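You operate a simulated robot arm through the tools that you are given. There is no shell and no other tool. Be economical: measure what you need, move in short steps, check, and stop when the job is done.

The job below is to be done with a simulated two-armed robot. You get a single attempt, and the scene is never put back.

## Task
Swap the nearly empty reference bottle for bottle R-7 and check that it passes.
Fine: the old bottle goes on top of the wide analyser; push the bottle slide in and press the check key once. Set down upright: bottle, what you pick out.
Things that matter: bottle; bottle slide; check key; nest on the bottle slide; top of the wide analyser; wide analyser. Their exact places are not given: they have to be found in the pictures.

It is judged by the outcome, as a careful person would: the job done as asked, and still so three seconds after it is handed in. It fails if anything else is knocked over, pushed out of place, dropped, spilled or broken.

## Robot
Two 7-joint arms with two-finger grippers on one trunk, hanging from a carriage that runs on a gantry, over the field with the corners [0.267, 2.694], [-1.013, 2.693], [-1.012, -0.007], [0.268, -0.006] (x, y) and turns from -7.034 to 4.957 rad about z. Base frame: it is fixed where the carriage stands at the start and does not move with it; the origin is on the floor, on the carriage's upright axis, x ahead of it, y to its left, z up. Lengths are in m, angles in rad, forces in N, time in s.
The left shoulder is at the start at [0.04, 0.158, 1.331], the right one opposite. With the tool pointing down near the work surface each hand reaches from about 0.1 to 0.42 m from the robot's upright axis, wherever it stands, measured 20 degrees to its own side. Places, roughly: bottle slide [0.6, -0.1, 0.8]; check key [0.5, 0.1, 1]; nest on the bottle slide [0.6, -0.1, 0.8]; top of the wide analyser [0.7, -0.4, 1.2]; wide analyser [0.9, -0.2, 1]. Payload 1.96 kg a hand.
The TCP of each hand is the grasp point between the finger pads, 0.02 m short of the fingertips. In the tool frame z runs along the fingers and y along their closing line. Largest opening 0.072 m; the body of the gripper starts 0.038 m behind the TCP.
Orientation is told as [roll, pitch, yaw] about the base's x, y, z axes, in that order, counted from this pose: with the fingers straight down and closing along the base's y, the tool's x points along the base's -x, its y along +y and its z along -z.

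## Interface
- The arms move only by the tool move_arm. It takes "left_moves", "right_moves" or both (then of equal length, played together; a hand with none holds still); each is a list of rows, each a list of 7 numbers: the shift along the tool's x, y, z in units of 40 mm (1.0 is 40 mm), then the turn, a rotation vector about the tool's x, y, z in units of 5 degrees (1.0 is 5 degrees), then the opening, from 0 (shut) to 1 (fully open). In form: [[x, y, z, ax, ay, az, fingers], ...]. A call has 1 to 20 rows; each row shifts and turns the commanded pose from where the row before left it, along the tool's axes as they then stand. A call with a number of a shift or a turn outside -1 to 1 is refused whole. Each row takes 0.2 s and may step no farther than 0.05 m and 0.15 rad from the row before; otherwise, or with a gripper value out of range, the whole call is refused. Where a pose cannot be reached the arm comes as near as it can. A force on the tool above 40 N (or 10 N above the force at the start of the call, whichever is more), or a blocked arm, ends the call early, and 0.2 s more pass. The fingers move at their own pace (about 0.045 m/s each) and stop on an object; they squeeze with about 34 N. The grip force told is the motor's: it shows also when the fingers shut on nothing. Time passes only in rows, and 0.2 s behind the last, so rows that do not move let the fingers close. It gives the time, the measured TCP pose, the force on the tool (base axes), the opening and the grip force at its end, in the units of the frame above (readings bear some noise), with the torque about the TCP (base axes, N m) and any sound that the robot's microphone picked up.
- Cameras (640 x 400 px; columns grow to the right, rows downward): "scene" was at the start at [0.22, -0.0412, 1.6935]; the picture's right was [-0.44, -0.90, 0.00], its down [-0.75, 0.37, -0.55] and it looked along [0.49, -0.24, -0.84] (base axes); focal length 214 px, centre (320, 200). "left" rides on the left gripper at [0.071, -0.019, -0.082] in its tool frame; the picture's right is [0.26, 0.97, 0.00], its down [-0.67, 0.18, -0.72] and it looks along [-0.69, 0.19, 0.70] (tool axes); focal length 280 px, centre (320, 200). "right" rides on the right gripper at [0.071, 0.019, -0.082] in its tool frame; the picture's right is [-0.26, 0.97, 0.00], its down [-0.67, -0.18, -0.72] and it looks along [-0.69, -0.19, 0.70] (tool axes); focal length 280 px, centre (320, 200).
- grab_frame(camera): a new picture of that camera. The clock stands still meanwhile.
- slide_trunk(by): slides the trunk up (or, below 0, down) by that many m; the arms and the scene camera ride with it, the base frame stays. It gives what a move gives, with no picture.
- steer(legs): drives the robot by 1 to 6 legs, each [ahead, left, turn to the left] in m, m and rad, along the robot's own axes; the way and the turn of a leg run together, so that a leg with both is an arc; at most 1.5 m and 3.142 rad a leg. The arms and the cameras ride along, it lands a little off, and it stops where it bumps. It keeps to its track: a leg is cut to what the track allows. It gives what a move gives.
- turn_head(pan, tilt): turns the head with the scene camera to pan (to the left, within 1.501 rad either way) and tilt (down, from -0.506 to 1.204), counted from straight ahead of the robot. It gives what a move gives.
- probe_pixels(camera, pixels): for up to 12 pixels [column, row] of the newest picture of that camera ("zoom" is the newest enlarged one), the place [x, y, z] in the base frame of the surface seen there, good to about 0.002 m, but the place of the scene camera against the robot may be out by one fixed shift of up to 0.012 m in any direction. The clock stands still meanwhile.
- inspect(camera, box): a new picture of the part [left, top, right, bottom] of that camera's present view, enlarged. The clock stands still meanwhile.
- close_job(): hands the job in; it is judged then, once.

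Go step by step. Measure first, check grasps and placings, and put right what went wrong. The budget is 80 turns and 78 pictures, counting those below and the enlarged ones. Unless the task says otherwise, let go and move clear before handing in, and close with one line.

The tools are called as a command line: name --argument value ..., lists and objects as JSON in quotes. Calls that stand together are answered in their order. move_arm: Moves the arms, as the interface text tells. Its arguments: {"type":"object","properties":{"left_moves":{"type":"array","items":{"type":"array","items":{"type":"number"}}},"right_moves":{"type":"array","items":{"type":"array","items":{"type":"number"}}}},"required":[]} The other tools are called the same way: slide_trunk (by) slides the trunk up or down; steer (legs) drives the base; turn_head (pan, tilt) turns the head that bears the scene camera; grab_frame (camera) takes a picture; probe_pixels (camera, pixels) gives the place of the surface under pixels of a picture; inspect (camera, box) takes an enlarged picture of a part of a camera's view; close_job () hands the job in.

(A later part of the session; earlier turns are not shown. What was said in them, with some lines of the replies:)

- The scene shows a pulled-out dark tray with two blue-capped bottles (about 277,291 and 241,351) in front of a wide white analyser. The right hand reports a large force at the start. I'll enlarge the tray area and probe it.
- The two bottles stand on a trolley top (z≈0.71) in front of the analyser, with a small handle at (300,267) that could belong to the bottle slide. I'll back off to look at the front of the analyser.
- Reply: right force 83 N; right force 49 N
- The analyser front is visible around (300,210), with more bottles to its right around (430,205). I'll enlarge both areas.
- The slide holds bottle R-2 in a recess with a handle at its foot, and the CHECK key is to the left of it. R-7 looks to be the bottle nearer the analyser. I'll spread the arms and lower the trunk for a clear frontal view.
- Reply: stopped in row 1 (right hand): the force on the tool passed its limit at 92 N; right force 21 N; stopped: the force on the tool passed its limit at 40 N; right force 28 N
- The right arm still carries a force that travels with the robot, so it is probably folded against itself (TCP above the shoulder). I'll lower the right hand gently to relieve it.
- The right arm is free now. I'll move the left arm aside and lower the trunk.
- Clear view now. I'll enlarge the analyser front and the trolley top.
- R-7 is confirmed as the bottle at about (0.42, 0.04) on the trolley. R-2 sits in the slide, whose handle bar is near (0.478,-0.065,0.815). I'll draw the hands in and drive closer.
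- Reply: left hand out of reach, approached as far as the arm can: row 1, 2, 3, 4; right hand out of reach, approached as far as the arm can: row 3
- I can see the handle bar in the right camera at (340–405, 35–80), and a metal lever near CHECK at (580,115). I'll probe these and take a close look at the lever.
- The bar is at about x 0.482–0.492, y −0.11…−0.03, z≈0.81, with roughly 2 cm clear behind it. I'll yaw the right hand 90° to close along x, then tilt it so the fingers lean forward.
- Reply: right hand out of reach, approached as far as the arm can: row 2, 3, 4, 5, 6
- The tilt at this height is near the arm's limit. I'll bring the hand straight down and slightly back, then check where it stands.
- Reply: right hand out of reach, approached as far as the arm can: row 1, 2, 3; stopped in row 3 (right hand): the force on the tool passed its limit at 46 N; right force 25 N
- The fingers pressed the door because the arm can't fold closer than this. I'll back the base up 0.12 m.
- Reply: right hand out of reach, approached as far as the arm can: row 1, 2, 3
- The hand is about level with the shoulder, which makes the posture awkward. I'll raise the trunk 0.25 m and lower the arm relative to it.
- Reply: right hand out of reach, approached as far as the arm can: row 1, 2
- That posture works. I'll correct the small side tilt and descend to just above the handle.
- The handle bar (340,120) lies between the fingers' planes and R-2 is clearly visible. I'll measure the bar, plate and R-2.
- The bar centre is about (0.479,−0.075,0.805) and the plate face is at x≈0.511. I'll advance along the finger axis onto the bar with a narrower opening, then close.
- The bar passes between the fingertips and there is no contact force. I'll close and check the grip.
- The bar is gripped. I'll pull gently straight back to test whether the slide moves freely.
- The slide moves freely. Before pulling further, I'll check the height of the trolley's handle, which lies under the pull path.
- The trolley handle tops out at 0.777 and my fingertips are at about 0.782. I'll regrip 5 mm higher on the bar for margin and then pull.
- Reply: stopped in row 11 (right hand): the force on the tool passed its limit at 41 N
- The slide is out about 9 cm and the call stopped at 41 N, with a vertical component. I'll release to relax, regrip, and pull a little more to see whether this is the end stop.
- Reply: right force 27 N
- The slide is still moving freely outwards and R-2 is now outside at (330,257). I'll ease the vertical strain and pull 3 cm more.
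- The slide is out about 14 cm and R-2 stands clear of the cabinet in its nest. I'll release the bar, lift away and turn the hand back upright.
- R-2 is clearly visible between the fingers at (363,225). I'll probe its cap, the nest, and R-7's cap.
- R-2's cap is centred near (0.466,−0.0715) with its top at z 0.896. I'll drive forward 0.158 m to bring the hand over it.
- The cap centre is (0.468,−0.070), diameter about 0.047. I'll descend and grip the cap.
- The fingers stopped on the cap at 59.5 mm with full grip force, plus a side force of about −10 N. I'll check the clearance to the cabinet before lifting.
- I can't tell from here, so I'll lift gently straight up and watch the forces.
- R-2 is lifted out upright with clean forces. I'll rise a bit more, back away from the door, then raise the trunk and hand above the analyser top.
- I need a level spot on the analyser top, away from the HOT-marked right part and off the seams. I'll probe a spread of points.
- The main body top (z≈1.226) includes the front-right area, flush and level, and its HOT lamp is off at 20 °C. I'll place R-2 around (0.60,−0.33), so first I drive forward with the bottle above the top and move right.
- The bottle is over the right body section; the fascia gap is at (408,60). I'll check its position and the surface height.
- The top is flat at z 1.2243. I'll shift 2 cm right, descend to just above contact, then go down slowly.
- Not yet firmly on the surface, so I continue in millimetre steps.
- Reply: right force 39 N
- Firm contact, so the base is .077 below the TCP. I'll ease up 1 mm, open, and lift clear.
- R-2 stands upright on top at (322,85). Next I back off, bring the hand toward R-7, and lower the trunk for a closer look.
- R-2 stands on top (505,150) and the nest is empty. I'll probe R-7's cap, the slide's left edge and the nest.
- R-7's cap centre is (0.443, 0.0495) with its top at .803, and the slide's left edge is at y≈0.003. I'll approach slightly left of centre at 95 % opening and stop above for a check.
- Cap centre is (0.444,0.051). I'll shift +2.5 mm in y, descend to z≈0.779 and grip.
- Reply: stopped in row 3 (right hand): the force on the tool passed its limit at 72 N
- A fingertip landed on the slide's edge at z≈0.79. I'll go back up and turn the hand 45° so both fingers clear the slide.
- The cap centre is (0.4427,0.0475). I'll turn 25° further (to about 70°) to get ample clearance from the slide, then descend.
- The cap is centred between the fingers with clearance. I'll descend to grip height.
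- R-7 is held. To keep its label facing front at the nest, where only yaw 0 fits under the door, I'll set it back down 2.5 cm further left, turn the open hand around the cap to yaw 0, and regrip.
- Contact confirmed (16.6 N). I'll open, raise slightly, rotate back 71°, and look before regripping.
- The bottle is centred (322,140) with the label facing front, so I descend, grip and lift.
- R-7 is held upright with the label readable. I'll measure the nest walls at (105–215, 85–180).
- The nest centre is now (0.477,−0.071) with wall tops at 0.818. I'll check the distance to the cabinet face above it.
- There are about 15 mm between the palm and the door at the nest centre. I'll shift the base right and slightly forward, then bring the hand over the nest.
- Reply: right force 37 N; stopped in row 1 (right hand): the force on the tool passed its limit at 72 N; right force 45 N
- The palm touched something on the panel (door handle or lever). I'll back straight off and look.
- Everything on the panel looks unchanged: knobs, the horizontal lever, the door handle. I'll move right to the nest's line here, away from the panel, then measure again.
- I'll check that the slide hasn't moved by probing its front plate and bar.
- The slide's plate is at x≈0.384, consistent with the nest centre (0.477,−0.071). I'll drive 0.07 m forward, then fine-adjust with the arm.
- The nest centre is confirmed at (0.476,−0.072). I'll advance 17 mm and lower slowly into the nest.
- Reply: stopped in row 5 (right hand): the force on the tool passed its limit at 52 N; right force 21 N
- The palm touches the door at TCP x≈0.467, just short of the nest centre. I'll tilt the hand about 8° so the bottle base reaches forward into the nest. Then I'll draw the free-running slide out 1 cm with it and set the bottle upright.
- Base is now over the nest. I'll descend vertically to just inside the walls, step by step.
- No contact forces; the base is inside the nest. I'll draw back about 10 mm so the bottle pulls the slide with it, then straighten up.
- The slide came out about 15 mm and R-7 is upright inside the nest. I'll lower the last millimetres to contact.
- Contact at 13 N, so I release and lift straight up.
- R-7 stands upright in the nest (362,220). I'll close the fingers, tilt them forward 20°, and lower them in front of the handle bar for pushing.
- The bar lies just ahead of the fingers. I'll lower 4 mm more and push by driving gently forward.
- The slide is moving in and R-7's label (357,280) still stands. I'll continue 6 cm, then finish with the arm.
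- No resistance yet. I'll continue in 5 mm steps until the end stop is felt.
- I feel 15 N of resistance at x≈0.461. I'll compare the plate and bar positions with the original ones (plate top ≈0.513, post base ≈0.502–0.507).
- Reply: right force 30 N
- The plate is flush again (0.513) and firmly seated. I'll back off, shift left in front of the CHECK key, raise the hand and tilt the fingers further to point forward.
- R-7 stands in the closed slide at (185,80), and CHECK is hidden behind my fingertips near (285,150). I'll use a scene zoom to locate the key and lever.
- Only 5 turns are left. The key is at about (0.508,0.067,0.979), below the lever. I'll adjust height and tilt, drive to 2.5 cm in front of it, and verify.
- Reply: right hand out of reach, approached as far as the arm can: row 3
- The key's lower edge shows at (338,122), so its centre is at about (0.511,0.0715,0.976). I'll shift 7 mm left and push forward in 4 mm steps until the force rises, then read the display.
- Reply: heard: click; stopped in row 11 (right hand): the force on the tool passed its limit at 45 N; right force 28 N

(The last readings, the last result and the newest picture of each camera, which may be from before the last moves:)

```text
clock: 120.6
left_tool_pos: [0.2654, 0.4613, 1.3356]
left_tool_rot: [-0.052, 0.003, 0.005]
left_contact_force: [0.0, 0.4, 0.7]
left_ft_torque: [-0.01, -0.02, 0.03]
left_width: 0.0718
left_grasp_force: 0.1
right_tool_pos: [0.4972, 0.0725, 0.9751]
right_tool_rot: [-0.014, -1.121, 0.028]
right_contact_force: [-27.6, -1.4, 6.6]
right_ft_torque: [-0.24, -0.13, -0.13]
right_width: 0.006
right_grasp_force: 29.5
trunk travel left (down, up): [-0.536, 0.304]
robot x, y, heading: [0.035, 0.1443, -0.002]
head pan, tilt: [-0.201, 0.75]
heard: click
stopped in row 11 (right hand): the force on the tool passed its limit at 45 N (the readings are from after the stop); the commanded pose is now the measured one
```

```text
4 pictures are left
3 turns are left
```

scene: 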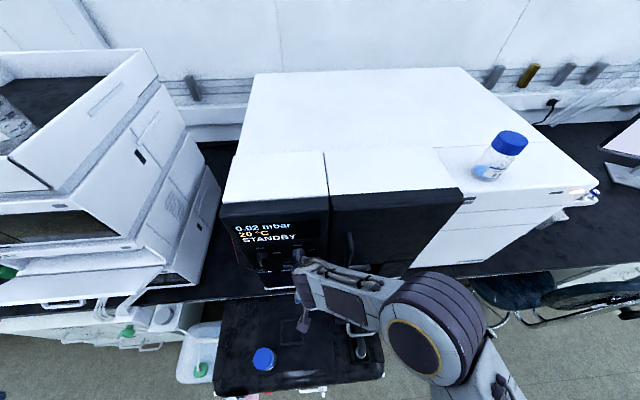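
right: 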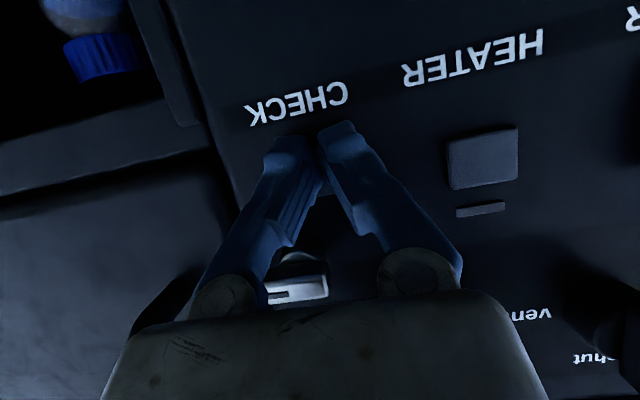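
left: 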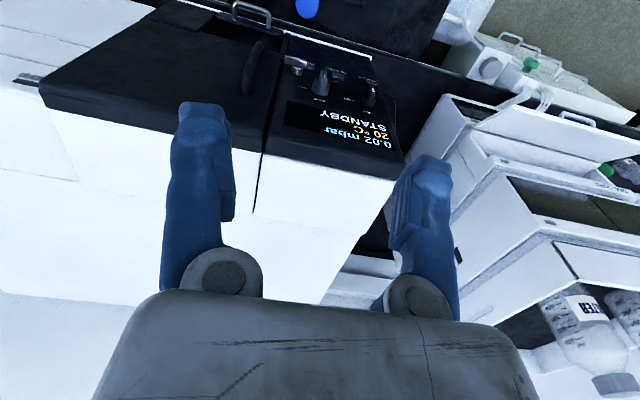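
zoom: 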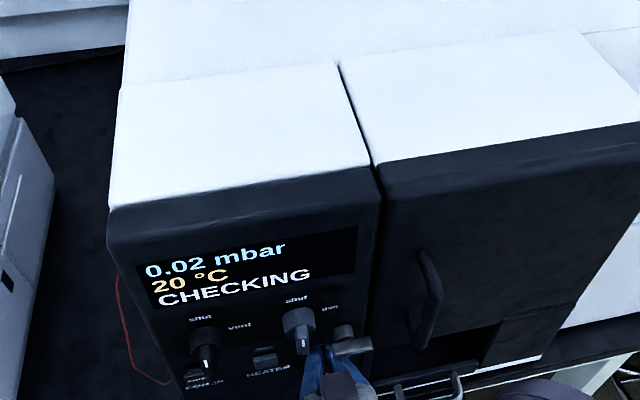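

A click was heard and the display reads CHECKING. I'll back off straight, wait a few seconds, and read the result.

steer --legs '[[-0.25, 0, 0]]'

move_arm --right_moves '[[0, 0, 0, 0, 0, 0, 0], [0, 0, 0, 0, 0, 0, 0], [0, 0, 0, 0, 0, 0, 0], [0, 0, 0, 0, 0, 0, 0], [0, 0, 0, 0, 0, 0, 0], [0, 0, 0, 0, 0, 0, 0], [0, 0, 0, 0, 0, 0, 0], [0, 0, 0, 0, 0, 0, 0], [0, 0, 0, 0, 0, 0, 0], [0, 0, 0, 0, 0, 0, 0], [0, 0, 0, 0, 0, 0, 0], [0, 0, 0, 0, 0, 0, 0], [0, 0, 0, 0, 0, 0, 0], [0, 0, 0, 0, 0, 0, 0], [0, 0, 0, 0, 0, 0, 0], [0, 0, 0, 0, 0, 0, 0], [0, 0, 0, 0, 0, 0, 0], [0, 0, 0, 0, 0, 0, 0], [0, 0, 0, 0, 0, 0, 0], [0, 0, 0, 0, 0, 0, 0]]'

grab_frame --camera "scene"

inspect --camera "scene" --box '[240, 140, 440, 280]'

```text
clock: 122.4
left_tool_pos: [0.0211, 0.462, 1.3369]
left_tool_rot: [-0.052, 0.001, 0.005]
left_contact_force: [-0.1, 0.1, 0.7]
left_ft_torque: [0.01, 0.02, 0.02]
left_width: 0.0719
left_grasp_force: 0.0
right_tool_pos: [0.2541, 0.0733, 0.9781]
right_tool_rot: [-0.013, -1.129, 0.023]
right_contact_force: [-1.0, 0.4, 0.7]
right_ft_torque: [0.04, 0.01, 0.01]
right_width: 0.0
right_grasp_force: 29.4
trunk travel left (down, up): [-0.536, 0.304]
robot x, y, heading: [-0.2087, 0.1444, -0.002]
head pan, tilt: [-0.201, 0.75]
```

```text
clock: 126.6
left_tool_pos: [0.0227, 0.4633, 1.3376]
left_tool_rot: [-0.051, 0.0, 0.006]
left_contact_force: [0.3, 0.7, -0.6]
left_ft_torque: [-0.01, 0.02, 0.03]
left_width: 0.072
left_grasp_force: 0.0
right_tool_pos: [0.2548, 0.073, 0.9785]
right_tool_rot: [-0.012, -1.128, 0.022]
right_contact_force: [0.3, -0.5, 0.9]
right_ft_torque: [0.0, -0.03, -0.02]
right_width: 0.0002
right_grasp_force: 29.7
trunk travel left (down, up): [-0.536, 0.304]
robot x, y, heading: [-0.2068, 0.1444, -0.005]
head pan, tilt: [-0.201, 0.75]
```

```text
3 pictures are left
```

scene: 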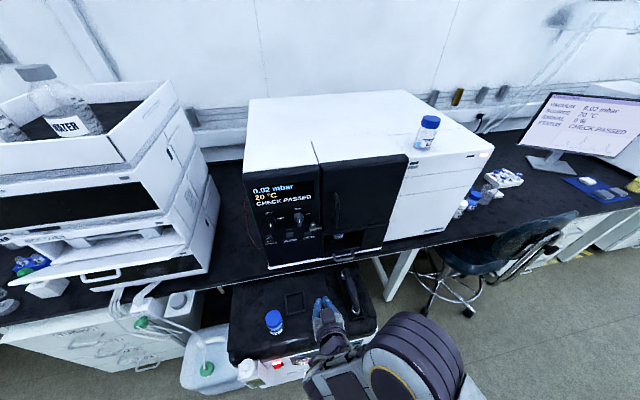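

```text
2.86 times, centred on (340, 210) of scene
2 turns are left
```

zoom: 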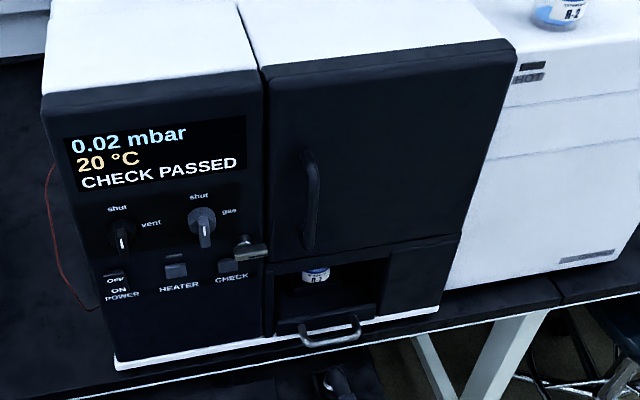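

The display and the monitor both read CHECK PASSED. R-7 is in the closed slide, R-2 stands upright on top of the analyser, and the hands are clear, so I'm handing in.

close_job

```text
The job is handed in.
```

Bottle R-7 is in the nest with the slide pushed fully in, and one press of the check key gave CHECK PASSED. The old bottle, R-2, stands upright on top of the wide analyser.
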